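You operate a simulated robot arm through the tools that you are given. There is no shell and no other tool.

The job below is to be done with a simulated robot arm. You get a single attempt, and the scene is never put back.

Task
Grease the orange sleeve on the turntable; put it in the ready tray.
Fine: turn it under the nozzle, give the green grease knob a quarter turn, then bring pocket 56 back to the orange mark; leave the purple lock rocker on Free.
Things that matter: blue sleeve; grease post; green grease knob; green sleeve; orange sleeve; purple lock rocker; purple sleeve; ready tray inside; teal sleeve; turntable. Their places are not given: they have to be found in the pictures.

It is judged by the outcome, as a careful person would: the job done as asked, and still so three seconds after it is handed in. It fails if anything else is knocked over, pushed out of place, dropped, spilled or broken.

Robot
A 7-joint arm with a two-finger parallel gripper, fixed in place. Base frame: the origin is on the floor under the middle of its stand, x ahead of it, y to its left, z up. Units: m, degrees, N and s.
It reaches about 1.247 m from its shoulder. Its first joint turns from -132.0 to 132.0 degrees. Payload 3.91 kg.
Tool frame: the origin (TCP) lies between the finger pads and is the grasp point; the fingertips stand 0.03 m ahead of it; z points along the fingers, y is the line along which they close. Largest opening 0.11 m; finger width 0.02, thickness 0.01; the body of the gripper, 0.048 by 0.112 m, starts 0.055 m behind the TCP.
Orientation is that of the tool frame in the base frame, as a unit quaternion [x, y, z, w]. With the fingers straight down and closing along the base's y, the tool's x points along the base's -x, its y along +y and its z along -z.

Tools
- The arm moves only by the tool send_rows. Its argument "steps" is a list that holds one entry, the list of rows, each a list of 6 numbers: the shift along the tool's x, y, z in mm, then the turn, a rotation vector about the tool's x, y, z in degrees. In form: [[[dx, dy, dz, wx, wy, wz], ...]]. A call has 1 to 20 rows; each row shifts and turns the commanded pose from where the row before left it, along the tool's axes as they then stand. "hand" is the opening in per cent of the stroke, from 0 (shut) to 100 (fully open), set as the call begins (left out, the last holds). A row lasts 0.2 s, in which the tool goes at most 0.05 m and 8.6 degrees; a call with a longer step from one row to the next is refused whole, and so is a gripper value outside its range. Where a pose cannot be reached the arm comes as near as it can. A force on the tool above 40 N (or 10 N above the force at the start of the call, whichever is more), or a blocked arm, ends the call early, and 0.2 s more pass. Each finger travels about 0.108 m/s and halts on what it meets, pressing with about 30 N; the grip force reading is that of the motor and also rises with nothing between the fingers. The clock runs only during rows and for 0.2 s after the last one: add rows that do not move to give the fingers time. It gives the time, the measured TCP pose, the force on the tool (base axes), the opening and the grip force at its end, in the units of the frame above (readings bear some noise), with the torque about the TCP (base axes, N m) and any sound that the robot's microphone picked up.
- Cameras (640 x 400 px; columns grow to the right, rows downward): "scene" is fixed at [0.3979, 0.5002, 1.4087]; the picture's right is [-0.84, -0.54, 0.00], its down [-0.33, 0.51, -0.80] and it looks along [0.43, -0.67, -0.61] (base axes); focal length 317 px, centre (320, 200). "wrist" rides on the gripper at [0.072, 0.017, -0.103] in the tool frame; the picture's right is [-0.23, 0.97, 0.00], its down [-0.76, -0.18, -0.62] and it looks along [-0.61, -0.14, 0.78] (tool axes); focal length 222 px, centre (320, 200).
- camera(camera): a new picture of that camera. It takes no simulated time.
- probe_pixels(camera, pixels): for up to 12 pixels [column, row] of the newest picture of that camera ("zoom" is the newest enlarged one), the place [x, y, z] in the base frame of the surface seen there, good to about 0.003 m. It takes no simulated time.
- close_up(camera, box): a new picture of the part [left, top, right, bottom] of that camera's present view, enlarged. It takes no simulated time.
- finish_job(): hands the job in; it is judged then, once.

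Open the gripper and draw the arm clear of the work before you hand the job in, unless the task says otherwise.

The tools are called by a JSON object that holds its "fn" and its "kwargs". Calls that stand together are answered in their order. send_rows: Moves the arm, as the interface text tells. Its arguments: {"type":"object","properties":{"steps":{"type":"array","items":{"type":"array","items":{"type":"array","items":{"type":"number"}}}},"hand":{"type":"number"}},"required":["steps"]} The other tools are called the same way: camera (camera) takes a picture; probe_pixels (camera, pixels) gives the place of the surface under pixels of a picture; close_up (camera, box) takes an enlarged picture of a part of a camera's view; finish_job () hands the job in.

At the start:

```text
clock: 0.0
tool_pos: [0.5028, 0.0243, 1.1495]
orientation: [0.0, 1.0, -0.001, 0.0]
force: [0.5, 0.0, 0.1]
wrist_torque: [0.02, 0.02, -0.04]
opening: 0.1101
grasp_force: 0.0
```

scene: 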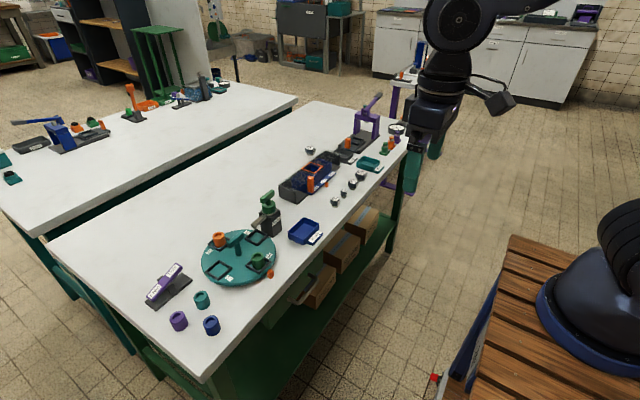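
wrist: 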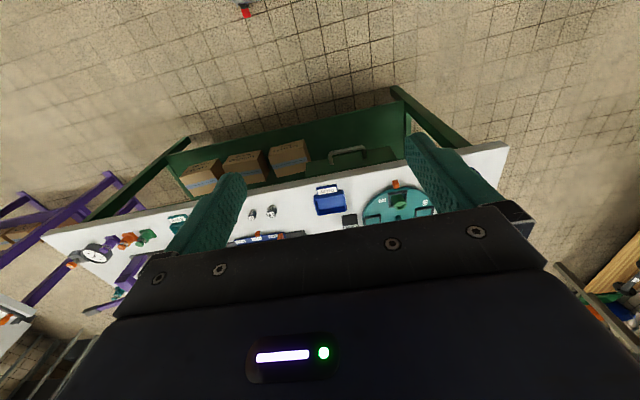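

The scene picture shows the turntable near (238,257) with an orange sleeve at (220,239), a green-topped post at (268,208), a blue tray at (305,231), and a rocker at (168,285). I take enlarged views.

{"fn": "close_up", "kwargs": {"camera": "scene", "box": [190, 180, 340, 300]}}

{"fn": "close_up", "kwargs": {"camera": "scene", "box": [130, 250, 240, 340]}}

```text
3.33 times, centred on (265, 240) of scene
```

zoom: 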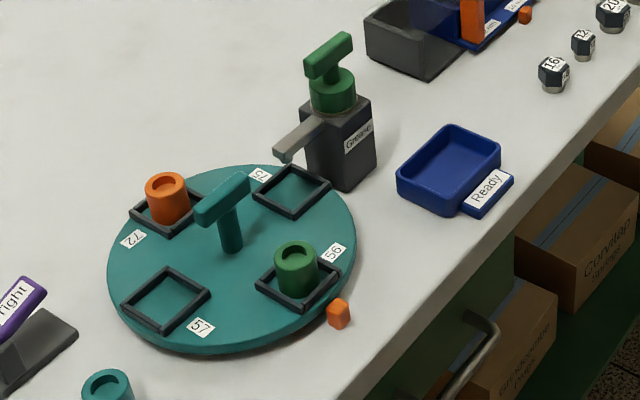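

```text
4.44 times, centred on (185, 295) of scene
```

zoom: 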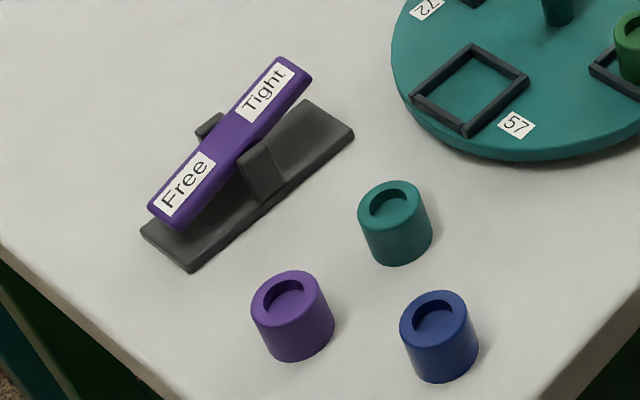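

The second zoom shows the rocker with the Free end low at (190,190) and the Tight end high at (280,80). I probe points on it and the sleeves in this zoom.

{"fn": "probe_pixels", "kwargs": {"camera": "zoom", "pixels": [[175, 205], [290, 75], [235, 140], [190, 258], [335, 130], [395, 200], [292, 292], [437, 310], [70, 150], [468, 90], [515, 124], [330, 250]]}}

{"fn": "close_up", "kwargs": {"camera": "scene", "box": [195, 220, 285, 290]}}

```text
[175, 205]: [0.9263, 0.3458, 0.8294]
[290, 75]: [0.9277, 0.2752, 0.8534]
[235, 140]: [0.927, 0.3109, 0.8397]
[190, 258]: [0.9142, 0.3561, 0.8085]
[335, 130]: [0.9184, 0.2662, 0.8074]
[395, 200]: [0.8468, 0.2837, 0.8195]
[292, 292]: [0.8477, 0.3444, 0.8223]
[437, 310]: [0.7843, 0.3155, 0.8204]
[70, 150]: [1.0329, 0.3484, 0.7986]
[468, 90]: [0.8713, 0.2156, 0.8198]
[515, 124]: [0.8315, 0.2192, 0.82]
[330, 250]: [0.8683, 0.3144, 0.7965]
```

```text
5.71 times, centred on (240, 255) of scene
```

zoom: 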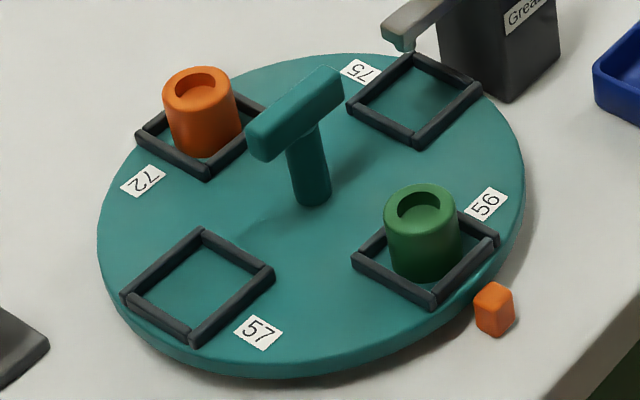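

The zoom shows the turntable with the orange sleeve in pocket 72, the green in 56 by the orange mark, and the nozzle tip at (398,35). I probe rim, handle and pocket points.

{"fn": "probe_pixels", "kwargs": {"camera": "zoom", "pixels": [[265, 140], [330, 75], [297, 105], [310, 200], [195, 95], [420, 210], [398, 45], [495, 300], [140, 180], [360, 72], [486, 204], [257, 331]]}}

{"fn": "probe_pixels", "kwargs": {"camera": "zoom", "pixels": [[413, 58], [480, 92], [415, 142], [350, 103], [200, 232], [270, 270], [192, 338], [124, 297], [100, 230], [522, 170], [260, 372], [330, 57]]}}

```text
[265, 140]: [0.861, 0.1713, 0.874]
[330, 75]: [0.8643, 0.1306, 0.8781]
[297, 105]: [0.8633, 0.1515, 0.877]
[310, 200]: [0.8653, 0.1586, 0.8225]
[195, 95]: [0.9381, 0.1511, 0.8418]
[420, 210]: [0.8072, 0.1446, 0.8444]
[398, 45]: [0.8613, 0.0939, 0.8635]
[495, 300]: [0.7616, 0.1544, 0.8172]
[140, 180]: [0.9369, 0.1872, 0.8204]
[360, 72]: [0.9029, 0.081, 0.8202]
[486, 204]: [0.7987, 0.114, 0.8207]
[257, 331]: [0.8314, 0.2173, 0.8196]
```

```text
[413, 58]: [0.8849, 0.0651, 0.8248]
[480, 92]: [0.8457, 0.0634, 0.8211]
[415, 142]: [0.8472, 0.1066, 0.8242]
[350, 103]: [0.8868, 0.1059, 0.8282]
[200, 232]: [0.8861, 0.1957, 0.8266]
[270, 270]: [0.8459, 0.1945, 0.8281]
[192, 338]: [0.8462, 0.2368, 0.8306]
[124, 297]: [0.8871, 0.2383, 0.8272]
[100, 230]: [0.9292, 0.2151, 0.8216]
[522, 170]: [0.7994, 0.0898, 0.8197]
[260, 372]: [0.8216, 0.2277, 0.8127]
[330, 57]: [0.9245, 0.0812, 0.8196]
```

Turntable centre works out near (0.866, 0.151), with the handle bar along y at z≈0.877 and the nozzle tip over pocket 75. Now I look closely at the grease post and the tray.

{"fn": "close_up", "kwargs": {"camera": "scene", "box": [240, 180, 330, 250]}}

```text
5.71 times, centred on (285, 215) of scene
```

zoom: 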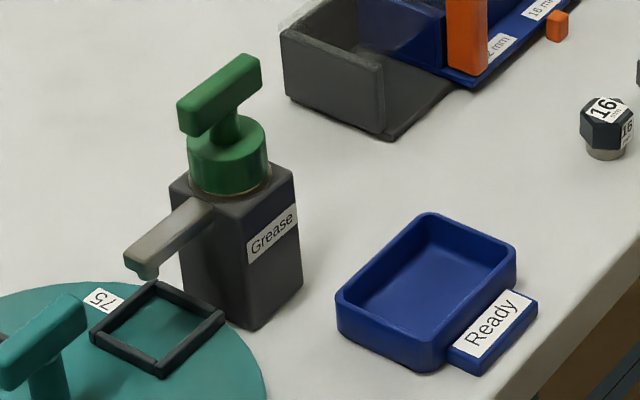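

The zoom shows the T-shaped green knob with its bar from (190,115) to (250,70), the post, the nozzle tip at (148,275), and the Ready tray. I probe these.

{"fn": "probe_pixels", "kwargs": {"camera": "zoom", "pixels": [[190, 108], [248, 65], [219, 86], [200, 130], [255, 130], [175, 188], [245, 208], [292, 170], [145, 278], [130, 255], [195, 205], [240, 325]]}}

{"fn": "probe_pixels", "kwargs": {"camera": "zoom", "pixels": [[430, 215], [512, 248], [425, 345], [340, 297], [425, 270], [400, 310], [495, 262], [430, 240], [490, 320], [380, 290], [595, 100], [250, 105]]}}

```text
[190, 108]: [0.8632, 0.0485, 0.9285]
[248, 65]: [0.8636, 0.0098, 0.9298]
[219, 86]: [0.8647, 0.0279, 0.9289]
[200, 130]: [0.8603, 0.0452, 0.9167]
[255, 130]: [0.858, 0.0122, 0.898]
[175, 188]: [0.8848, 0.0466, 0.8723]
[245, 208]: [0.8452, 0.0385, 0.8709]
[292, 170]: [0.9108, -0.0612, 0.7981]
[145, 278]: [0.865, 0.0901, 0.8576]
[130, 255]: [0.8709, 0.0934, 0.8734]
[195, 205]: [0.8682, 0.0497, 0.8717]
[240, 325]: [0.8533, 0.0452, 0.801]
```

```text
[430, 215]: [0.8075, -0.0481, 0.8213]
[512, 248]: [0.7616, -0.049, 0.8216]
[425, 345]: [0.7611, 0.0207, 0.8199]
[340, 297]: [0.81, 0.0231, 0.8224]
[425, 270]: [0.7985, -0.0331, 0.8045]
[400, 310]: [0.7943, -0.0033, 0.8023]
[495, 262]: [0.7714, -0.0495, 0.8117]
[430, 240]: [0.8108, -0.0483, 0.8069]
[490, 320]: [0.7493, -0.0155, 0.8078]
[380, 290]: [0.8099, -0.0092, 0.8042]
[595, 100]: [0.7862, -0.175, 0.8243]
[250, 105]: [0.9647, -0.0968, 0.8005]
```

Measurements: knob axis ≈ (0.864, 0.029) with bar along y topping at z 0.929, tray floor z≈0.803 around (0.786, −0.013). The rocker seems to be on Free already (its Free end is low), so I move above the turntable handle first at a safe height, turning the fingers to close along x.

{"fn": "send_rows", "kwargs": {"steps": [[[-36.3, 12.7, 10, 0, 0, 0], [-36.3, 12.7, 10, 0, 0, 0], [-36.3, 12.7, 10, 0, 0, 0], [-36.3, 12.7, 10, 0, 0, 0], [-36.3, 12.7, 10, 0, 0, 0], [-36.3, 12.7, 10, 0, 0, 0], [-36.3, 12.7, 10, 0, 0, 0], [-36.3, 12.7, 10, 0, 0, 0], [-36.3, 12.7, 10, 0, 0, 0], [-36.3, 12.7, 10, 0, 0, 0], [0, 0, 0, 0, 0, 0]]], "hand": 100}}

{"fn": "send_rows", "kwargs": {"steps": [[[0, 0, 0, 0, 0, -7.5], [0, 0, 0, 0, 0, -7.5], [0, 0, 0, 0, 0, -7.5], [0, 0, 0, 0, 0, -7.5], [0, 0, 0, 0, 0, -7.5], [0, 0, 0, 0, 0, -7.5], [0, 0, 0, 0, 0, -7.5], [0, 0, 0, 0, 0, -7.5], [0, 0, 0, 0, 0, -7.5], [0, 0, 0, 0, 0, -7.5], [0, 0, 0, 0, 0, -7.5], [0, 0, 0, 0, 0, -7.5], [0, 0, 0, 0, 0, 0]]], "hand": 50}}

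```text
clock: 2.4
tool_pos: [0.8655, 0.1516, 1.0468]
orientation: [0.001, 1.0, 0.0, 0.0]
force: [0.4, 0.7, 1.4]
wrist_torque: [-0.03, 0.0, -0.01]
opening: 0.1102
grasp_force: 0.2
```

```text
clock: 5.2
tool_pos: [0.8662, 0.1505, 1.0477]
orientation: [0.708, -0.706, 0.0, 0.0]
force: [0.2, 0.4, 0.3]
wrist_torque: [-0.01, 0.01, 0.01]
opening: 0.0549
grasp_force: 0.0
```

The tool is at (0.866, 0.1505, 1.048) with fingers closing along x. I check both cameras before going down.

{"fn": "camera", "kwargs": {"camera": "wrist"}}

{"fn": "camera", "kwargs": {"camera": "scene"}}

```text
taken
```

wrist: 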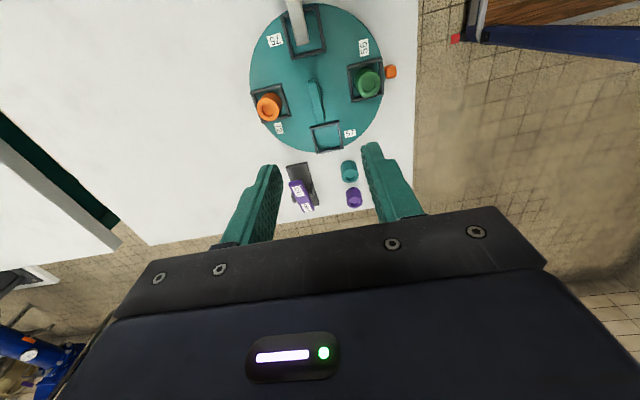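

```text
taken
```

scene: 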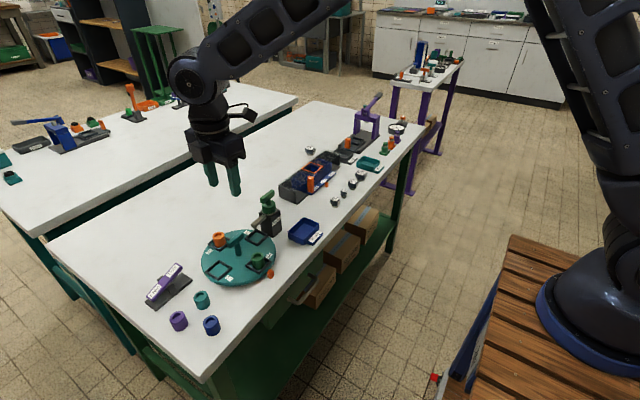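

The handle bar appears at about (316,98) in the wrist view, between the fingers' planes. I enlarge it to measure the bar accurately.

{"fn": "close_up", "kwargs": {"camera": "wrist", "box": [240, 0, 410, 160]}}

```text
2.50 times, centred on (325, 80) of wrist
```

zoom: 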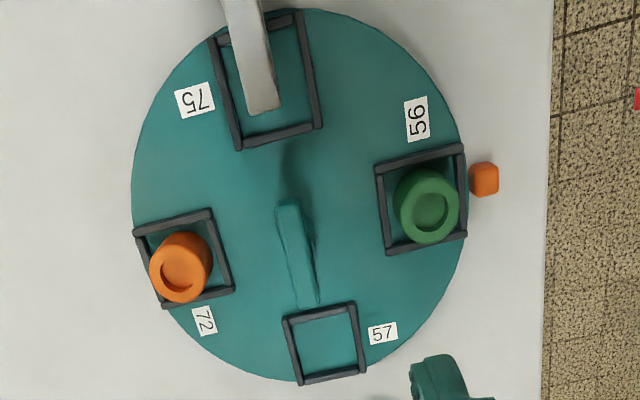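

In the zoom the bar runs from (287,207) to (309,303). I probe its ends, edges and the orange sleeve.

{"fn": "probe_pixels", "kwargs": {"camera": "zoom", "pixels": [[287, 207], [308, 300], [298, 255], [285, 255], [308, 255], [180, 270], [160, 275], [195, 260], [428, 212], [265, 108], [485, 180], [305, 270]]}}

```text
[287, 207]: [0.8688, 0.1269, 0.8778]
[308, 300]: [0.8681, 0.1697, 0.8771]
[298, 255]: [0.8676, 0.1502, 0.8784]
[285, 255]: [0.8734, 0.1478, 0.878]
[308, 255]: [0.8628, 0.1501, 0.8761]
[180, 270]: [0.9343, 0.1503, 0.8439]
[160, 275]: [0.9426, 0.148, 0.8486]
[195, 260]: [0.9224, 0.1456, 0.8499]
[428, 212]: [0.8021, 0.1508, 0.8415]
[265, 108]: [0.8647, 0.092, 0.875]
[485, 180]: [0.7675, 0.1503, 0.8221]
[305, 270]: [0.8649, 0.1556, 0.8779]
```

The bar is centred at (0.867, 0.150), about 12 mm wide with its top at z 0.878. I lower to TCP z≈0.870 with a 44 mm opening, which straddles the bar.

{"fn": "send_rows", "kwargs": {"steps": [[[0, 0, 20, 0, 0, 0], [0, 0, 20, 0, 0, 0], [0, 0, 20, 0, 0, 0], [0, 0, 20, 0, 0, 0], [0, 0, 20, 0, 0, 0], [0, 0, 20, 0, 0, 0], [0, 0, 20, 0, 0, 0], [0, 0, 15, 0, 0, 0], [0, 0, 12, 0, 0, 0], [0, 0, 10, 0, 0, 0], [0, 0, 0, 0, 0, 0]]], "hand": 40}}

{"fn": "close_up", "kwargs": {"camera": "scene", "box": [170, 160, 330, 300]}}

```text
clock: 7.6
tool_pos: [0.8666, 0.1503, 0.8719]
orientation: [0.707, -0.707, 0.001, 0.0]
force: [-0.5, -0.6, 0.8]
wrist_torque: [0.03, -0.03, 0.01]
opening: 0.044
grasp_force: 0.1
```

```text
2.86 times, centred on (250, 230) of scene
```

zoom: 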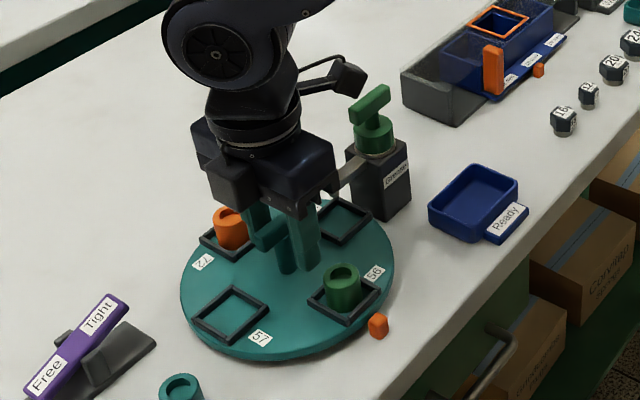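

The fingers straddle the handle bar and clear the sleeves and nozzle. I close on the bar and let the grip settle.

{"fn": "send_rows", "kwargs": {"steps": [[[0, 0, 0, 0, 0, 0], [0, 0, 0, 0, 0, 0], [0, 0, 0, 0, 0, 0], [0, 0, 0, 0, 0, 0]]], "hand": 0}}

```text
clock: 8.2
tool_pos: [0.8704, 0.1522, 0.8721]
orientation: [-0.707, 0.707, -0.002, 0.003]
force: [11.9, 2.5, -13.9]
wrist_torque: [0.05, 0.37, 0.03]
opening: 0.0154
grasp_force: 44.8
stopped in row 2: the force on the tool passed its limit at 42 N (the readings are from after the stop); the commanded pose is now the measured one
```

Gripping stopped early on a 42 N side force as the hand self-centred on the bar (opening 15.4 mm). I hold still to see the settled force.

{"fn": "send_rows", "kwargs": {"steps": [[[0, 0, 0, 0, 0, 0], [0, 0, 0, 0, 0, 0]]], "hand": 0}}

{"fn": "close_up", "kwargs": {"camera": "scene", "box": [170, 160, 330, 300]}}

{"fn": "close_up", "kwargs": {"camera": "wrist", "box": [160, 0, 480, 200]}}

```text
clock: 8.8
tool_pos: [0.8697, 0.1513, 0.8714]
orientation: [-0.707, 0.707, -0.002, 0.002]
force: [19.2, 4.4, -18.7]
wrist_torque: [0.59, 0.28, 0.01]
opening: 0.0158
grasp_force: 44.8
```

```text
2.86 times, centred on (250, 230) of scene
```

zoom: 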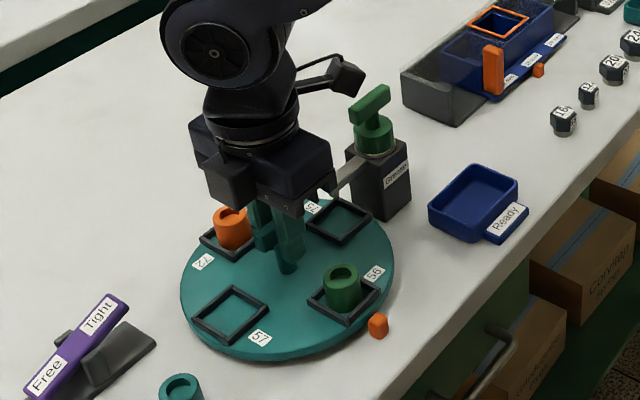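

```text
2.00 times, centred on (320, 100) of wrist
```

zoom: 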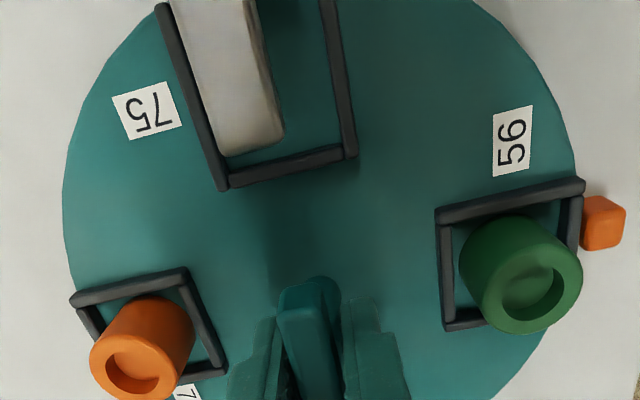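

The bar is firmly held between the fingers (15.8 mm opening) and there is residual pull of +19 N in x and −19 N in z. I relax it by shifting 1.5 mm along +x and 1 mm down.

{"fn": "send_rows", "kwargs": {"steps": [[[0, -0.8, 0.5, 0, 0, 0], [0, -0.7, 0.5, 0, 0, 0], [0, 0, 0, 0, 0, 0]]]}}

```text
clock: 9.6
tool_pos: [0.8712, 0.1518, 0.8726]
orientation: [0.708, -0.707, 0.001, -0.003]
force: [0.6, 3.1, -7.7]
wrist_torque: [-0.05, 0.74, 0.03]
opening: 0.0157
grasp_force: 44.6
```

The side force has dropped to about zero with the TCP at x≈0.871. I now make a gentle 15° trial turn (clockwise from above, which takes pocket 72 toward the nozzle) and watch the forces.

{"fn": "send_rows", "kwargs": {"steps": [[[0, 0, 0, 0, 0, 5], [0, 0, 0, 0, 0, 5], [0, 0, 0, 0, 0, 5], [0, 0, 0, 0, 0, 0]]]}}

{"fn": "close_up", "kwargs": {"camera": "scene", "box": [170, 160, 330, 300]}}

```text
clock: 10.6
tool_pos: [0.8707, 0.151, 0.8726]
orientation: [-0.609, 0.793, -0.001, 0.003]
force: [-7.6, -0.2, 3.3]
wrist_torque: [-0.64, 1.08, -0.01]
opening: 0.0154
grasp_force: 44.9
```

```text
2.86 times, centred on (250, 230) of scene
```

zoom: 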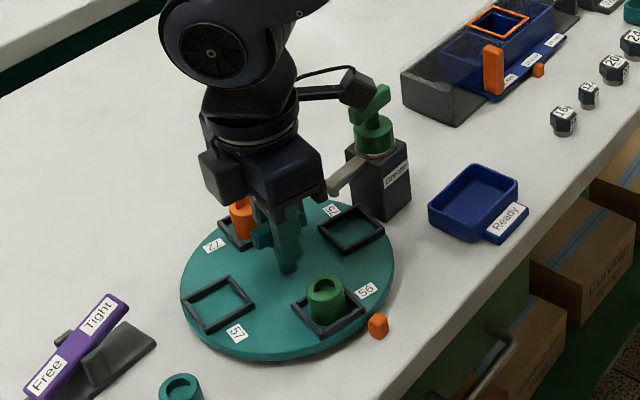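

The table turned freely with the hand (15° done, lock is on Free), forces are small. I continue another 30° with a slight −x relief.

{"fn": "send_rows", "kwargs": {"steps": [[[0.15, 0.58, 0, 0, 0, 5], [0, 0, 0, 0, 0, 5], [0, 0, 0, 0, 0, 5], [0, 0, 0, 0, 0, 5], [0, 0, 0, 0, 0, 5], [0, 0, 0, 0, 0, 5], [0, 0, 0, 0, 0, 0]]]}}

```text
clock: 12.2
tool_pos: [0.8702, 0.1516, 0.8724]
orientation: [-0.382, 0.924, -0.001, 0.004]
force: [17.7, -1.5, 1.2]
wrist_torque: [0.51, -0.17, -0.03]
opening: 0.0156
grasp_force: 45.0
```

Halfway (45°) the table follows; force is +17.7 N along x, so I ease 1 mm toward +x and turn the next 30°.

{"fn": "send_rows", "kwargs": {"steps": [[[-0.7, -0.7, 0, 0, 0, 5], [0, 0, 0, 0, 0, 5], [0, 0, 0, 0, 0, 5], [0, 0, 0, 0, 0, 5], [0, 0, 0, 0, 0, 5], [0, 0, 0, 0, 0, 5], [0, 0, 0, 0, 0, 0]]]}}

```text
clock: 13.8
tool_pos: [0.8712, 0.1503, 0.8721]
orientation: [-0.13, 0.991, 0.001, 0.003]
force: [7.3, -8.6, 10.5]
wrist_torque: [-0.7, -0.15, -0.07]
opening: 0.0156
grasp_force: 45.3
```

Now at 75°, forces remain small. I complete the last 15° of the quarter turn.

{"fn": "send_rows", "kwargs": {"steps": [[[0, 0, 0, 0, 0, 5], [0, 0, 0, 0, 0, 5], [0, 0, 0, 0, 0, 5], [0, 0, 0, 0, 0, 0], [0, 0, 0, 0, 0, 0]]]}}

{"fn": "close_up", "kwargs": {"camera": "scene", "box": [170, 160, 330, 300]}}

{"fn": "camera", "kwargs": {"camera": "wrist"}}

```text
clock: 15.0
tool_pos: [0.8719, 0.1492, 0.8712]
orientation: [0.001, 1.0, 0.001, 0.003]
force: [-5.2, -19.9, 21.9]
wrist_torque: [-0.98, 0.41, -0.01]
opening: 0.0155
grasp_force: 44.8
```

```text
2.86 times, centred on (250, 230) of scene
```

zoom: 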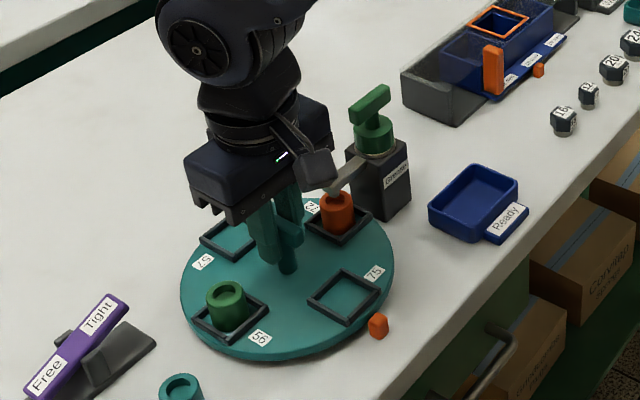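

```text
taken
```

wrist: 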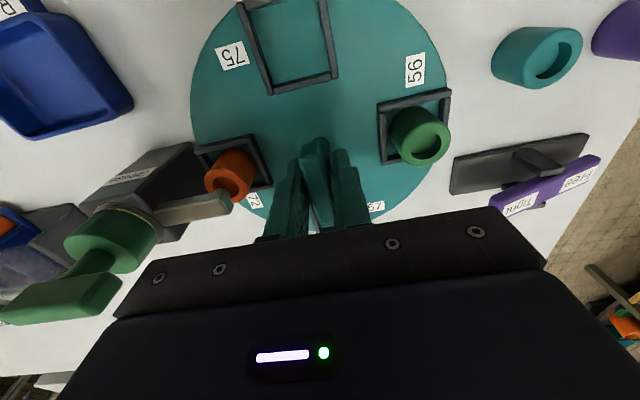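

The orange sleeve now sits in front of the nozzle in both views. I check the rotation precisely by probing the pocket corners of 75 and 56 and the sleeve.

{"fn": "probe_pixels", "kwargs": {"camera": "wrist", "pixels": [[241, 3], [270, 92], [337, 76], [325, 1], [381, 103], [449, 90], [384, 163], [228, 180], [215, 178], [232, 205], [420, 140], [255, 155]]}}

{"fn": "probe_pixels", "kwargs": {"camera": "zoom", "pixels": [[340, 198], [228, 290], [345, 270], [380, 293], [345, 323], [308, 298], [341, 190], [208, 238], [243, 257], [228, 298], [268, 308], [230, 343]]}}

```text
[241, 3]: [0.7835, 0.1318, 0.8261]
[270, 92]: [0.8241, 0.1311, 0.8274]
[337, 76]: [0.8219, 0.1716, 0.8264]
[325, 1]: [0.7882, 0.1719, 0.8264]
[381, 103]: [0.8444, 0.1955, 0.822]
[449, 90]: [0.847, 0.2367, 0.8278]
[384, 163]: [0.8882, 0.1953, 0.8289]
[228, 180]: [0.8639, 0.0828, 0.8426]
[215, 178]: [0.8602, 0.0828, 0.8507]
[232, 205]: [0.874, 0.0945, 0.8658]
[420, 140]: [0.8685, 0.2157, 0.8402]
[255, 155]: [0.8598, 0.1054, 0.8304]
```

```text
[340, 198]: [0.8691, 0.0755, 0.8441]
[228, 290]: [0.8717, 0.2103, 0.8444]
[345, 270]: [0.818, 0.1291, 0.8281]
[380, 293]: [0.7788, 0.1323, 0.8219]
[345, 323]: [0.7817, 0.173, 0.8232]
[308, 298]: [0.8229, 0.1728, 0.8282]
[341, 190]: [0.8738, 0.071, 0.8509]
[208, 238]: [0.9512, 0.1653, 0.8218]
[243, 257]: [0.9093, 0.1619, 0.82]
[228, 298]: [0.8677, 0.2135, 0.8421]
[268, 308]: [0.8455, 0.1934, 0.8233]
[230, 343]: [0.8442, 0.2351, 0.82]
```

The pockets have turned by about 90° (pocket 75 centred at ≈(0.800, 0.152), 56 at ≈(0.868, 0.216)), and the sleeve sits at ≈(0.866, 0.084) under the nozzle. I ease the residual force, then open the hand.

{"fn": "send_rows", "kwargs": {"steps": [[[0, -0.8, -0.5, 0, 0, 0], [0, -0.6, -0.5, 0, 0, 0], [0, 0, 0, 0, 0, 0]]]}}

{"fn": "send_rows", "kwargs": {"steps": [[[0, 0, 0, 0, 0, 0], [0, 0, 0, 0, 0, 0], [0, 0, 0, 0, 0, 0]]], "hand": 40}}

```text
clock: 15.8
tool_pos: [0.8706, 0.1495, 0.8723]
orientation: [0.0, 1.0, 0.001, 0.003]
force: [-5.4, -10.3, 2.1]
wrist_torque: [-0.82, -0.85, 0.02]
opening: 0.0157
grasp_force: 45.2
```

```text
clock: 16.6
tool_pos: [0.8717, 0.149, 0.872]
orientation: [0.0, 1.0, 0.0, 0.002]
force: [0.8, 1.2, -0.5]
wrist_torque: [0.01, -0.02, 0.0]
opening: 0.0441
grasp_force: 0.0
```

The hand is open and free of force. I lift straight up 150 mm, check nothing moved, then go over the green knob.

{"fn": "send_rows", "kwargs": {"steps": [[[0, 0, -10, 0, 0, 0], [0, 0, -20, 0, 0, 0], [0, 0, -30, 0, 0, 0], [0, 0, -30, 0, 0, 0], [0, 0, -30, 0, 0, 0], [0, 0, -30, 0, 0, 0], [0, -30, 0, 0, 0, 0], [2, -30, 0, 0, 0, 0], [3, -30, 0, 0, 0, 0], [0, -30, 0, 0, 0, 0], [0, 0, 0, 0, 0, 0]]]}}

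{"fn": "send_rows", "kwargs": {"steps": [[[0, 0, 0, 0, 0, 7.5], [0, 0, 0, 0, 0, 7.5], [0, 0, 0, 0, 0, 7.5], [0, 0, 0, 0, 0, 7.5], [0, 0, 0, 0, 0, 7.5], [0, 0, 0, 0, 0, 7.5], [0, 0, 0, 0, 0, 7.5], [0, 0, 0, 0, 0, 7.5], [0, 0, 0, 0, 0, 7.5], [0, 0, 0, 0, 0, 7.5], [0, 0, 0, 0, 0, 7.5], [0, 0, 0, 0, 0, 7.5], [0, 0, 0, 0, 0, 0]]]}}

{"fn": "camera", "kwargs": {"camera": "wrist"}}

{"fn": "close_up", "kwargs": {"camera": "scene", "box": [170, 160, 330, 300]}}

```text
clock: 19.0
tool_pos: [0.8642, 0.0308, 1.0217]
orientation: [0.001, 1.0, 0.001, 0.003]
force: [-0.5, 0.4, 1.2]
wrist_torque: [0.02, -0.01, 0.01]
opening: 0.044
grasp_force: 0.1
```

```text
clock: 21.8
tool_pos: [0.8647, 0.0294, 1.0233]
orientation: [0.708, 0.707, 0.003, 0.003]
force: [0.6, 0.2, 0.3]
wrist_torque: [0.0, 0.0, -0.01]
opening: 0.0439
grasp_force: 0.1
```

```text
taken
```

wrist: 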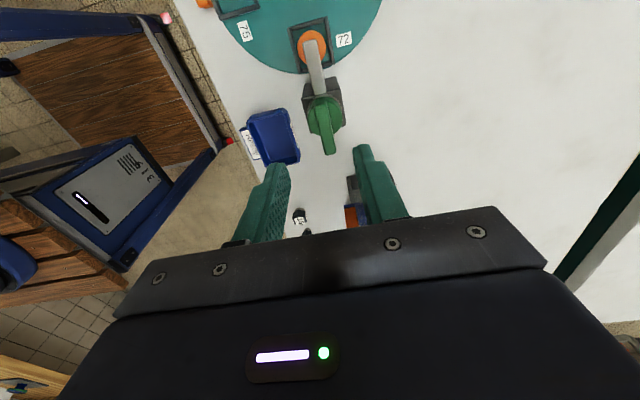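

```text
2.86 times, centred on (250, 230) of scene
```

zoom: 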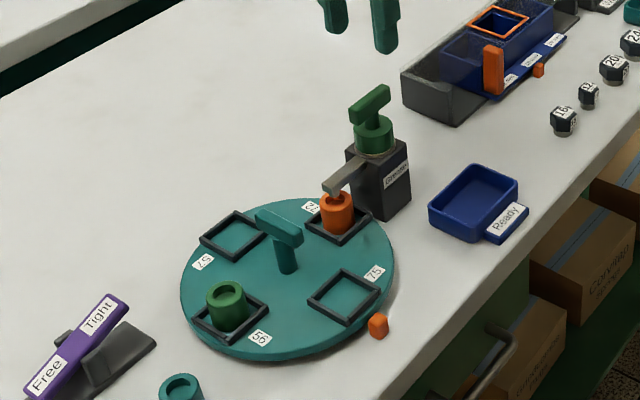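

The nozzle sits over the orange sleeve, and the knob is at about (322,120) in the wrist view. I enlarge it to find its centre and any markings.

{"fn": "close_up", "kwargs": {"camera": "wrist", "box": [270, 20, 380, 170]}}

```text
2.67 times, centred on (325, 95) of wrist
```

zoom: 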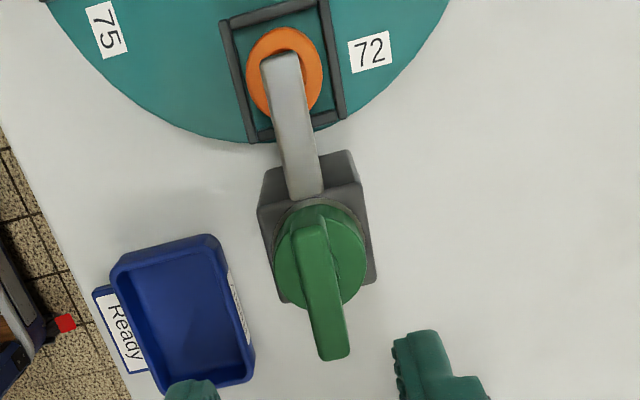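

In this zoom the knob bar runs from (308,225) to (335,355). I probe its ends and edges plus the collar.

{"fn": "probe_pixels", "kwargs": {"camera": "zoom", "pixels": [[308, 225], [335, 352], [320, 288], [306, 290], [334, 288], [285, 250], [355, 260], [283, 62], [270, 190], [350, 165], [285, 100], [320, 310]]}}

```text
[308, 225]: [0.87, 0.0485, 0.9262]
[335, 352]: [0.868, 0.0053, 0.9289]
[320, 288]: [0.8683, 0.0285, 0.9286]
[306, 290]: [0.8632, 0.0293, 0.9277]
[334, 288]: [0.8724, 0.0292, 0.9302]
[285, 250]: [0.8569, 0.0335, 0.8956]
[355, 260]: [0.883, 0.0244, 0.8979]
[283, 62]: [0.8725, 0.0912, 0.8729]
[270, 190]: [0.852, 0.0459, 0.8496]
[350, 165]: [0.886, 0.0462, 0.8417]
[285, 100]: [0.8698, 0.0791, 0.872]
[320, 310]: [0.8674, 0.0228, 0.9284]
```

The knob bar centre is ≈(0.868, 0.028), top z 0.929, collar top 0.897. I shift 5 mm in +x and lower to TCP z≈0.935, keeping the tips above the collar.

{"fn": "send_rows", "kwargs": {"steps": [[[-1, 5, 0, 0, 0, 0], [0, 0, 20, 0, 0, 0], [0, 0, 20, 0, 0, 0], [0, 0, 20, 0, 0, 0], [0, 0, 14, 0, 0, 0], [0, 0, 8, 0, 0, 0], [0, 0, 6, 0, 0, 0], [0, 0, 0, 0, 0, 0]]], "hand": 40}}

{"fn": "close_up", "kwargs": {"camera": "wrist", "box": [160, 0, 480, 200]}}

{"fn": "close_up", "kwargs": {"camera": "scene", "box": [210, 140, 340, 260]}}

```text
clock: 23.6
tool_pos: [0.8705, 0.0288, 0.9356]
orientation: [0.707, 0.707, 0.002, 0.001]
force: [0.2, -0.7, -0.6]
wrist_torque: [0.0, 0.01, -0.01]
opening: 0.0439
grasp_force: 0.0
```

```text
2.00 times, centred on (320, 100) of wrist
```

zoom: 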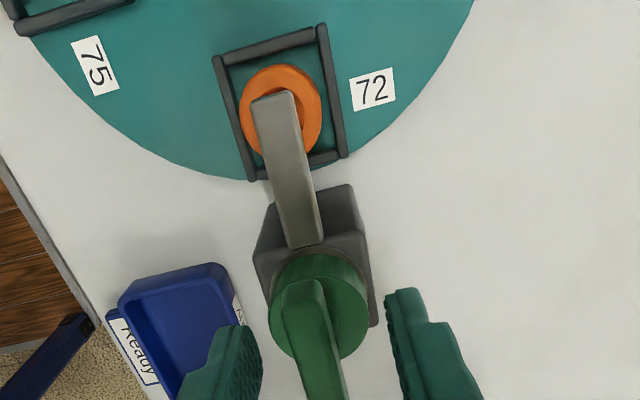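

```text
3.33 times, centred on (275, 200) of scene
```

zoom: 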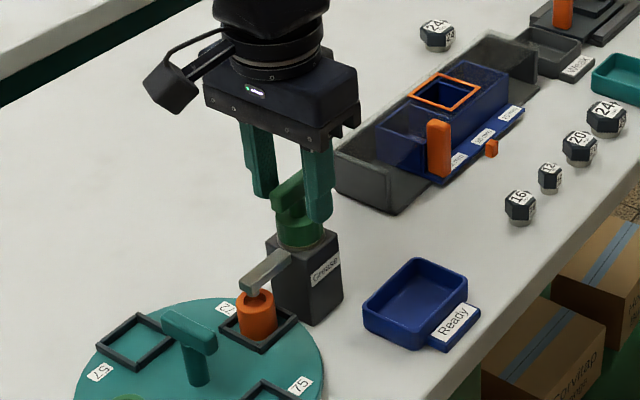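

The fingers straddle the knob bar with slight offset. I close partway to 20 mm first to check centring before gripping.

{"fn": "send_rows", "kwargs": {"steps": [[[0, 0, 0, 0, 0, 0], [0, 0, 0, 0, 0, 0]]], "hand": 17}}

```text
clock: 24.2
tool_pos: [0.8714, 0.0279, 0.9349]
orientation: [0.708, 0.707, 0.003, 0.002]
force: [-0.3, -0.7, 0.0]
wrist_torque: [0.05, -0.02, -0.02]
opening: 0.0188
grasp_force: 0.1
```

No contact force at 18.8 mm opening, so the hand is centred within about 1.5 mm. I close fully on the bar.

{"fn": "send_rows", "kwargs": {"steps": [[[0, 0, 0, 0, 0, 0], [0, 0, 0, 0, 0, 0], [0, 0, 0, 0, 0, 0]]], "hand": 0}}

```text
clock: 25.0
tool_pos: [0.8704, 0.028, 0.9348]
orientation: [0.708, 0.706, 0.003, 0.001]
force: [-18.8, -0.3, 0.4]
wrist_torque: [0.16, 0.73, -0.03]
opening: 0.0136
grasp_force: 45.2
```

Gripped at 13.6 mm with −18.8 N along x; I ease 1.5 mm to −x, then try 10° counter-clockwise (seen from above) and read the torque.

{"fn": "send_rows", "kwargs": {"steps": [[[0, -0.8, 0, 0, 0, 0], [0, -0.7, 0, 0, 0, 0], [0, 0, 0, 0, 0, -2.5], [0, 0, 0, 0, 0, -2.5], [0, 0, 0, 0, 0, -2.5], [0, 0, 0, 0, 0, -2.5], [0, 0, 0, 0, 0, 0]]]}}

{"fn": "close_up", "kwargs": {"camera": "scene", "box": [210, 140, 340, 260]}}

```text
clock: 26.6
tool_pos: [0.8693, 0.0268, 0.9356]
orientation: [0.643, 0.766, 0.003, 0.003]
force: [14.5, -7.6, 6.1]
wrist_torque: [-0.18, 0.45, -1.19]
opening: 0.0149
grasp_force: 45.1
```

```text
3.33 times, centred on (275, 200) of scene
```

zoom: 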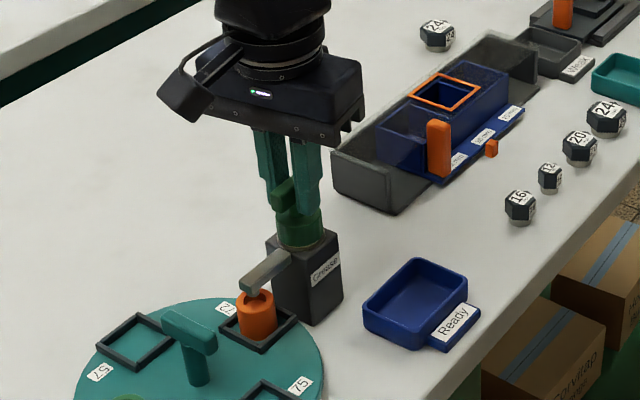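

Torque about z is −1.19 N m and the opening grew to 14.9 mm, which suggests the bar is resisting this direction. I look at the bar from the wrist.

{"fn": "close_up", "kwargs": {"camera": "wrist", "box": [200, 20, 440, 220]}}

```text
2.00 times, centred on (320, 120) of wrist
```

zoom: 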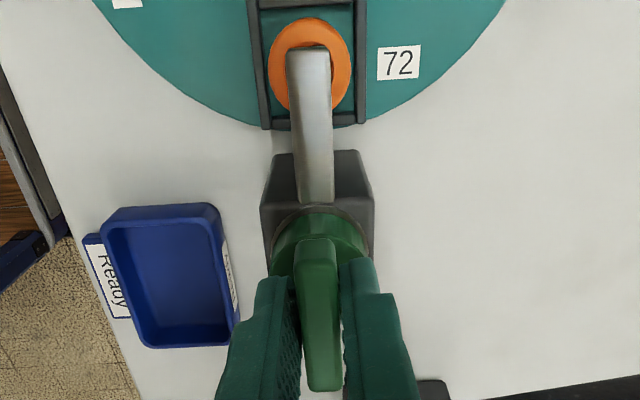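

The bar stayed parallel to the nozzle while the hand twisted, so counter-clockwise is against a stop. I turn back and try clockwise 10° past the start.

{"fn": "send_rows", "kwargs": {"steps": [[[0, 0, 0, 0, 0, 2.5], [0, 0, 0, 0, 0, 2.5], [0, 0, 0, 0, 0, 2.5], [0, 0, 0, 0, 0, 2.5], [0, 0, 0, 0, 0, 0], [0, 0, 0, 0, 0, 2.5], [0, 0, 0, 0, 0, 2.5], [0, 0, 0, 0, 0, 2.5], [0, 0, 0, 0, 0, 2.5], [0, 0, 0, 0, 0, 0]]]}}

{"fn": "close_up", "kwargs": {"camera": "wrist", "box": [200, 20, 440, 220]}}

```text
clock: 28.5
tool_pos: [0.8699, 0.0271, 0.9348]
orientation: [0.761, 0.649, 0.004, 0.003]
force: [8.0, -0.9, -6.8]
wrist_torque: [0.13, 0.07, 0.05]
opening: 0.0135
grasp_force: 45.1
stopped in row 9: the force on the tool passed its limit at 41 N (the readings are from after the stop); the commanded pose is now the measured one
```

```text
2.00 times, centred on (320, 120) of wrist
```

zoom: 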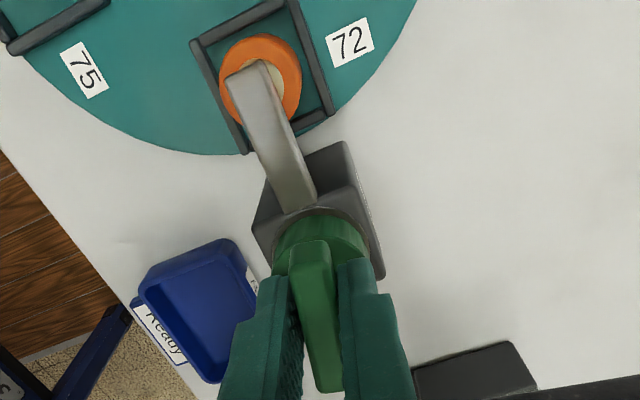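

The clockwise try turned the knob: torque is ≈0 and the bar now makes an angle to the nozzle (about 9°), so this is the right direction. I release here and regrip with the wrist turned 180° so the remaining ~81° stays well inside the wrist range.

{"fn": "send_rows", "kwargs": {"steps": [[[0, 0, 0, 0, 0, 0], [0, 0, 0, 0, 0, 0], [0, 0, -5, 0, 0, 0], [0, 0, -15, 0, 0, 0], [0, 0, -20, 0, 0, 0], [0, 0, -20, 0, 0, 0], [0, 0, -20, 0, 0, 0], [0, 0, 0, 0, 0, 0]]], "hand": 40}}

{"fn": "close_up", "kwargs": {"camera": "scene", "box": [210, 170, 330, 270]}}

{"fn": "close_up", "kwargs": {"camera": "wrist", "box": [240, 0, 400, 180]}}

```text
clock: 30.3
tool_pos: [0.8686, 0.0287, 1.0154]
orientation: [0.76, 0.65, 0.005, 0.002]
force: [1.2, -0.5, 0.2]
wrist_torque: [-0.02, 0.0, -0.03]
opening: 0.0442
grasp_force: 0.1
```

```text
4.00 times, centred on (270, 220) of scene
```

zoom: 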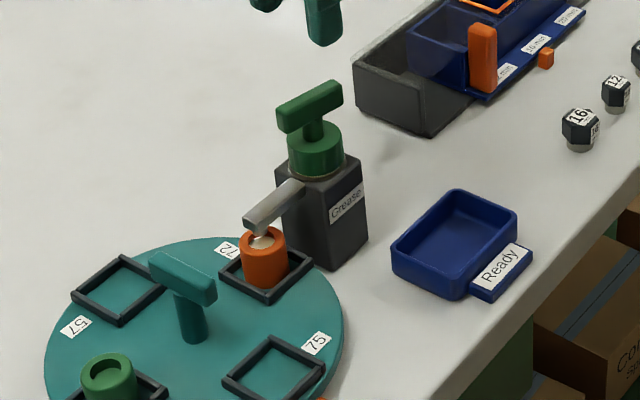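

```text
2.22 times, centred on (320, 90) of wrist
```

zoom: 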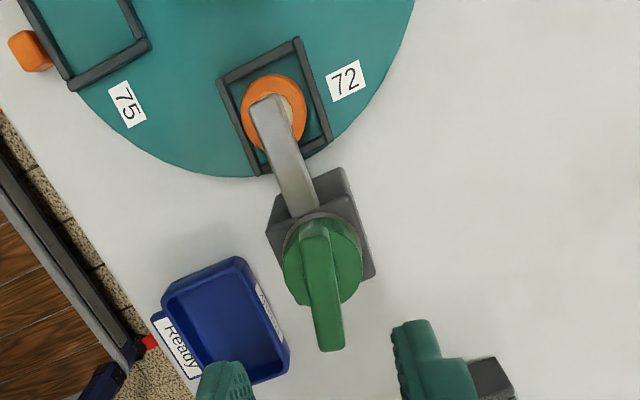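

A pale grease dab is visible in the orange sleeve. I probe the knob bar's ends to measure how far it has turned.

{"fn": "probe_pixels", "kwargs": {"camera": "zoom", "pixels": [[313, 228], [331, 345], [321, 285], [295, 190], [265, 100], [303, 200], [270, 110], [292, 110], [310, 345], [341, 345], [298, 225], [326, 225]]}}

{"fn": "close_up", "kwargs": {"camera": "scene", "box": [240, 190, 290, 250]}}

```text
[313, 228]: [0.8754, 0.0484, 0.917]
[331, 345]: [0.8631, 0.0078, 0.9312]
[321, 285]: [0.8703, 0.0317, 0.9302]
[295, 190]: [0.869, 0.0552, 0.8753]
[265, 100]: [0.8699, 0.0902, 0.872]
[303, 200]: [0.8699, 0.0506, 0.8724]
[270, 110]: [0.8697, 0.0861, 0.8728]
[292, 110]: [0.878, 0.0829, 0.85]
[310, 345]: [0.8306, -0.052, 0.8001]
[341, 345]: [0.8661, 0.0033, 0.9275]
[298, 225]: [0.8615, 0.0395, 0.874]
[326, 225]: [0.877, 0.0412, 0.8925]
```

```text
6.67 times, centred on (265, 220) of scene
```

zoom: 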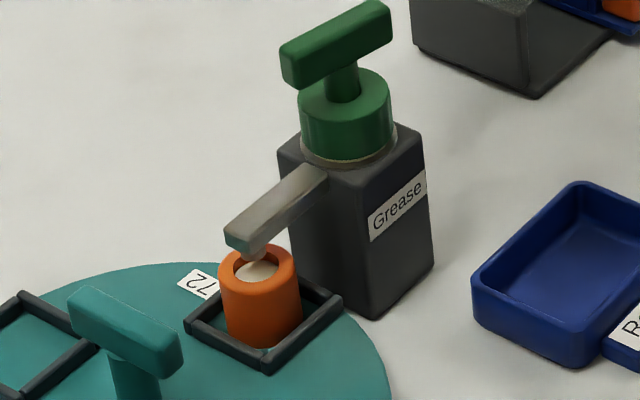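

The knob has turned roughly 10° clockwise and grease has begun to come. I rotate the wrist 180° above the knob to regrip.

{"fn": "send_rows", "kwargs": {"steps": [[[0, 0, 0, 0, 0, -8], [0, 0, 0, 0, 0, -8], [0, 0, 0, 0, 0, -8], [0, 0, 0, 0, 0, -8], [0, 0, 0, 0, 0, -8], [0, 0, 0, 0, 0, -8], [0, 0, 0, 0, 0, -8], [0, 0, 0, 0, 0, -8], [0, 0, 0, 0, 0, -8], [0, 0, 0, 0, 0, -8], [0, 0, 0, 0, 0, -8], [0, 0, 0, 0, 0, -2], [0, 0, 0, 0, 0, 0]]]}}

{"fn": "send_rows", "kwargs": {"steps": [[[0, 0, 0, 0, 0, -8], [0, 0, 0, 0, 0, -8], [0, 0, 0, 0, 0, -8], [0, 0, 0, 0, 0, -8], [0, 0, 0, 0, 0, -8], [0, 0, 0, 0, 0, -8], [0, 0, 0, 0, 0, -8], [0, 0, 0, 0, 0, -8], [0, 0, 0, 0, 0, -8], [0, 0, 0, 0, 0, -8], [0, 0, 0, 0, 0, -8], [0, 0, 0, 0, 0, -2], [0, 0, 0, 0, 0, 0]]]}}

{"fn": "close_up", "kwargs": {"camera": "wrist", "box": [200, 20, 440, 220]}}

```text
clock: 33.1
tool_pos: [0.8689, 0.0281, 1.0151]
orientation: [0.078, 0.997, 0.002, 0.005]
force: [-0.2, -0.2, 0.7]
wrist_torque: [-0.02, -0.02, 0.0]
opening: 0.044
grasp_force: 0.0
```

```text
clock: 35.9
tool_pos: [0.8686, 0.0274, 1.0148]
orientation: [-0.65, 0.76, -0.002, 0.004]
force: [0.4, -0.3, -0.5]
wrist_torque: [0.0, -0.02, -0.02]
opening: 0.044
grasp_force: 0.0
```

```text
2.00 times, centred on (320, 120) of wrist
```

zoom: 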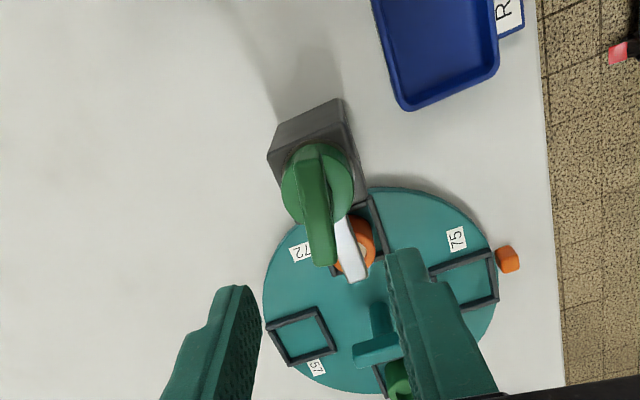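

The wrist is turned and the bar at (320,205) lies parallel to the fingers. I lower 80 mm over the knob and close partway.

{"fn": "send_rows", "kwargs": {"steps": [[[0, 0, 20, 0, 0, 0], [0, 0, 20, 0, 0, 0], [0, 0, 18, 0, 0, 0], [0, 0, 12, 0, 0, 0], [0, 0, 10, 0, 0, 0], [0, 0, 0, 0, 0, 0]]], "hand": 40}}

{"fn": "send_rows", "kwargs": {"steps": [[[0, 0, 0, 0, 0, 0], [0, 0, 0, 0, 0, 0]]], "hand": 17}}

```text
clock: 37.3
tool_pos: [0.8692, 0.0283, 0.9353]
orientation: [-0.649, 0.76, -0.002, 0.004]
force: [0.8, -0.1, -0.4]
wrist_torque: [0.0, 0.01, 0.0]
opening: 0.0439
grasp_force: 0.1
```

```text
clock: 37.9
tool_pos: [0.8694, 0.0289, 0.9356]
orientation: [-0.649, 0.761, -0.002, 0.004]
force: [0.5, 0.3, 0.3]
wrist_torque: [0.02, 0.02, 0.0]
opening: 0.0186
grasp_force: 0.0
```

No contact at 18.6 mm, so the hand is well centred. I close on the bar.

{"fn": "send_rows", "kwargs": {"steps": [[[0, 0, 0, 0, 0, 0], [0, 0, 0, 0, 0, 0], [0, 0, 0, 0, 0, 0]]], "hand": 0}}

{"fn": "close_up", "kwargs": {"camera": "wrist", "box": [200, 20, 440, 220]}}

```text
clock: 38.7
tool_pos: [0.8697, 0.0291, 0.9355]
orientation: [-0.649, 0.76, -0.002, 0.004]
force: [15.1, 0.2, 0.0]
wrist_torque: [0.21, -0.08, 0.03]
opening: 0.0137
grasp_force: 44.8
```

```text
2.00 times, centred on (320, 120) of wrist
```

zoom: 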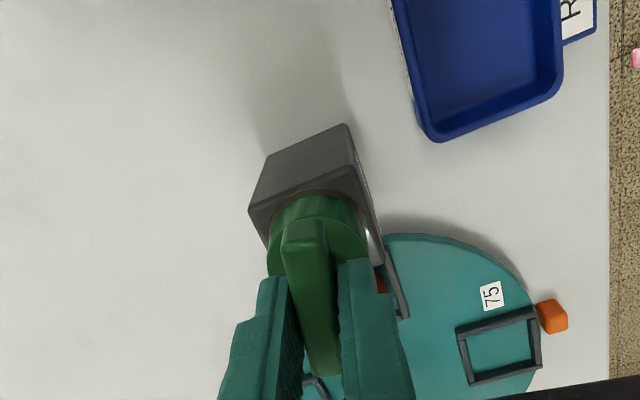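

Gripped with +15 N along x; I ease 1 mm toward +x and turn clockwise 30°, then check forces.

{"fn": "send_rows", "kwargs": {"steps": [[[-0.15, -1, 0, 0, 0, 0], [0, 0, 0, 0, 0, 4], [0, 0, 0, 0, 0, 4], [0, 0, 0, 0, 0, 4], [0, 0, 0, 0, 0, 4], [0, 0, 0, 0, 0, 4], [0, 0, 0, 0, 0, 0]]]}}

```text
clock: 40.3
tool_pos: [0.8727, 0.0279, 0.9351]
orientation: [-0.507, 0.862, -0.002, 0.007]
force: [23.8, 3.1, 0.9]
wrist_torque: [0.69, -0.58, 0.08]
opening: 0.0139
grasp_force: 45.3
```

At about 30° total, torque is small but x-force is +24 N. I ease 1.8 mm toward +x before continuing 20° more.

{"fn": "send_rows", "kwargs": {"steps": [[[-0.45, -0.8, 0, 0, 0, 0], [-0.42, -0.77, 0, 0, 0, 0], [0, 0, 0, 0, 0, 4], [0, 0, 0, 0, 0, 4], [0, 0, 0, 0, 0, 4], [0, 0, 0, 0, 0, 4], [0, 0, 0, 0, 0, 4], [0, 0, 0, 0, 0, 0]]]}}

{"fn": "close_up", "kwargs": {"camera": "scene", "box": [210, 150, 330, 270]}}

```text
clock: 42.1
tool_pos: [0.873, 0.0276, 0.9355]
orientation: [-0.35, 0.937, -0.001, 0.005]
force: [5.1, -11.1, 5.7]
wrist_torque: [-0.04, -0.01, 0.04]
opening: 0.0135
grasp_force: 45.2
```

```text
3.33 times, centred on (270, 210) of scene
```

zoom: 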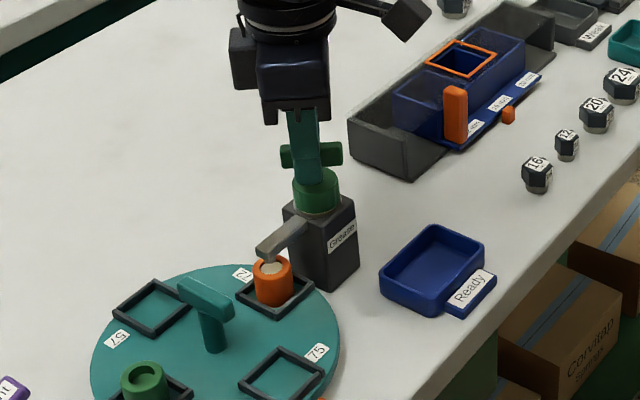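

The knob turns with the hand (about 49° so far) and the post is steady. I ease slightly to −y and continue 24°.

{"fn": "send_rows", "kwargs": {"steps": [[[0.5, -0.6, 0, 0, 0, 0], [0, 0, 0, 0, 0, 4], [0, 0, 0, 0, 0, 4], [0, 0, 0, 0, 0, 4], [0, 0, 0, 0, 0, 4], [0, 0, 0, 0, 0, 4], [0, 0, 0, 0, 0, 4], [0, 0, 0, 0, 0, 0]]]}}

```text
clock: 43.9
tool_pos: [0.872, 0.0267, 0.9364]
orientation: [-0.147, 0.989, 0.0, 0.003]
force: [9.6, -22.4, 1.6]
wrist_torque: [-0.5, 0.01, 0.08]
opening: 0.0135
grasp_force: 45.0
```

About 73° turned, y-force −22 N. I ease 1.6 mm to −y and turn the last 17°.

{"fn": "send_rows", "kwargs": {"steps": [[[0.25, -0.8, 0, 0, 0, 0], [0.22, -0.75, 0, 0, 0, 0], [0, 0, 0, 0, 0, 4], [0, 0, 0, 0, 0, 4], [0, 0, 0, 0, 0, 4], [0, 0, 0, 0, 0, 5], [0, 0, 0, 0, 0, 0]]]}}

{"fn": "close_up", "kwargs": {"camera": "scene", "box": [210, 150, 330, 270]}}

{"fn": "close_up", "kwargs": {"camera": "wrist", "box": [200, 20, 440, 220]}}

```text
clock: 45.5
tool_pos: [0.8743, 0.0238, 0.9354]
orientation: [0.0, 1.0, 0.001, 0.004]
force: [21.8, -12.8, 2.4]
wrist_torque: [-0.54, -1.07, 0.04]
opening: 0.0134
grasp_force: 44.9
```

```text
3.33 times, centred on (270, 210) of scene
```

zoom: 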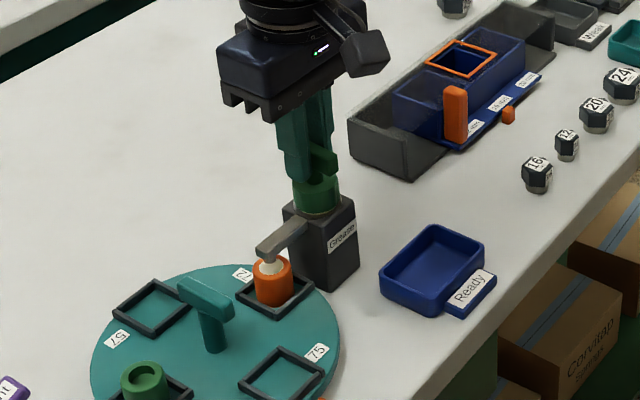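

```text
2.00 times, centred on (320, 120) of wrist
```

zoom: 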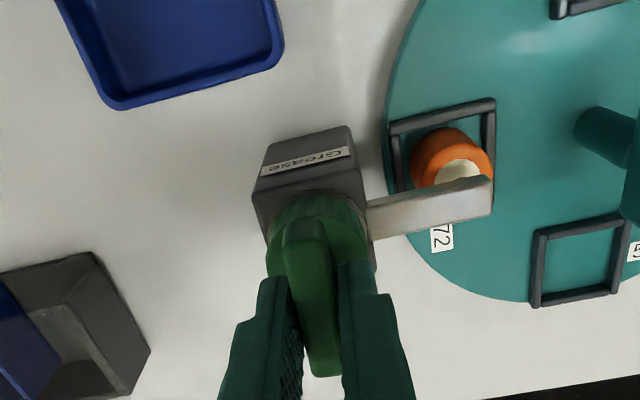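

The knob bar now lies along x: the quarter turn is done, and grease shows in the orange sleeve. I ease the load, open the hand, and lift off.

{"fn": "send_rows", "kwargs": {"steps": [[[-1, -0.8, 0, 0, 0, 0], [0, 0, 0, 0, 0, 0]]]}}

{"fn": "send_rows", "kwargs": {"steps": [[[0, 0, 0, 0, 0, 0], [0, 0, 0, 0, 0, 0], [0, 0, -5, 0, 0, 0], [0, 0, -15, 0, 0, 0], [0, 0, -20, 0, 0, 0], [0, 0, -20, 0, 0, 0], [0, 0, -30, 0, 0, 0], [0, 0, -30, 0, 0, 0], [0, 0, 0, 0, 0, 0]]], "hand": 40}}

{"fn": "close_up", "kwargs": {"camera": "scene", "box": [230, 180, 300, 260]}}

{"fn": "close_up", "kwargs": {"camera": "wrist", "box": [240, 0, 480, 180]}}

```text
clock: 46.1
tool_pos: [0.8719, 0.0254, 0.9355]
orientation: [0.0, 1.0, 0.001, 0.003]
force: [9.3, -7.9, 6.0]
wrist_torque: [-0.42, -0.46, -0.02]
opening: 0.0136
grasp_force: 45.2
```

```text
clock: 48.1
tool_pos: [0.8706, 0.0234, 1.0548]
orientation: [0.0, 1.0, 0.001, 0.004]
force: [0.2, 0.2, -0.5]
wrist_torque: [-0.01, -0.01, 0.02]
opening: 0.044
grasp_force: 0.1
```

```text
5.00 times, centred on (265, 220) of scene
```

zoom: 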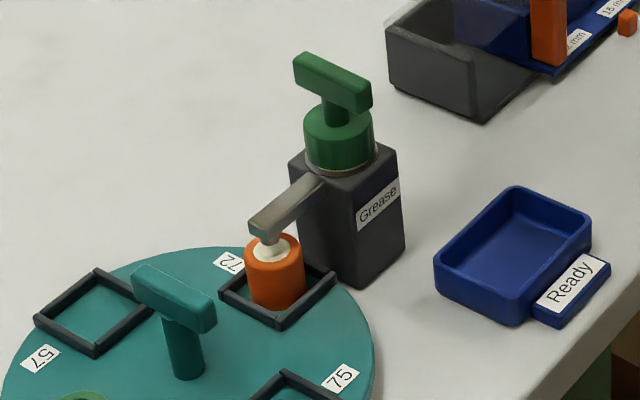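

```text
2.22 times, centred on (360, 90) of wrist
```

zoom: 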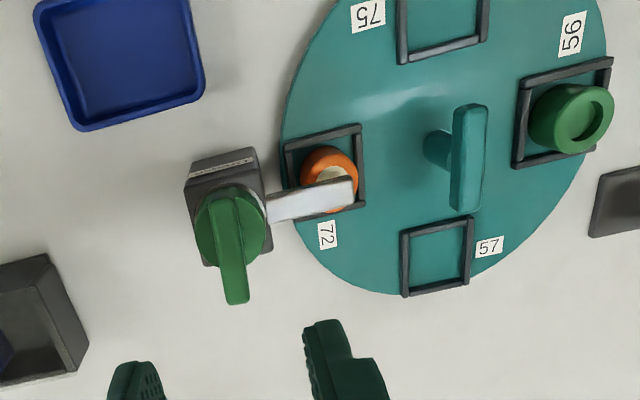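

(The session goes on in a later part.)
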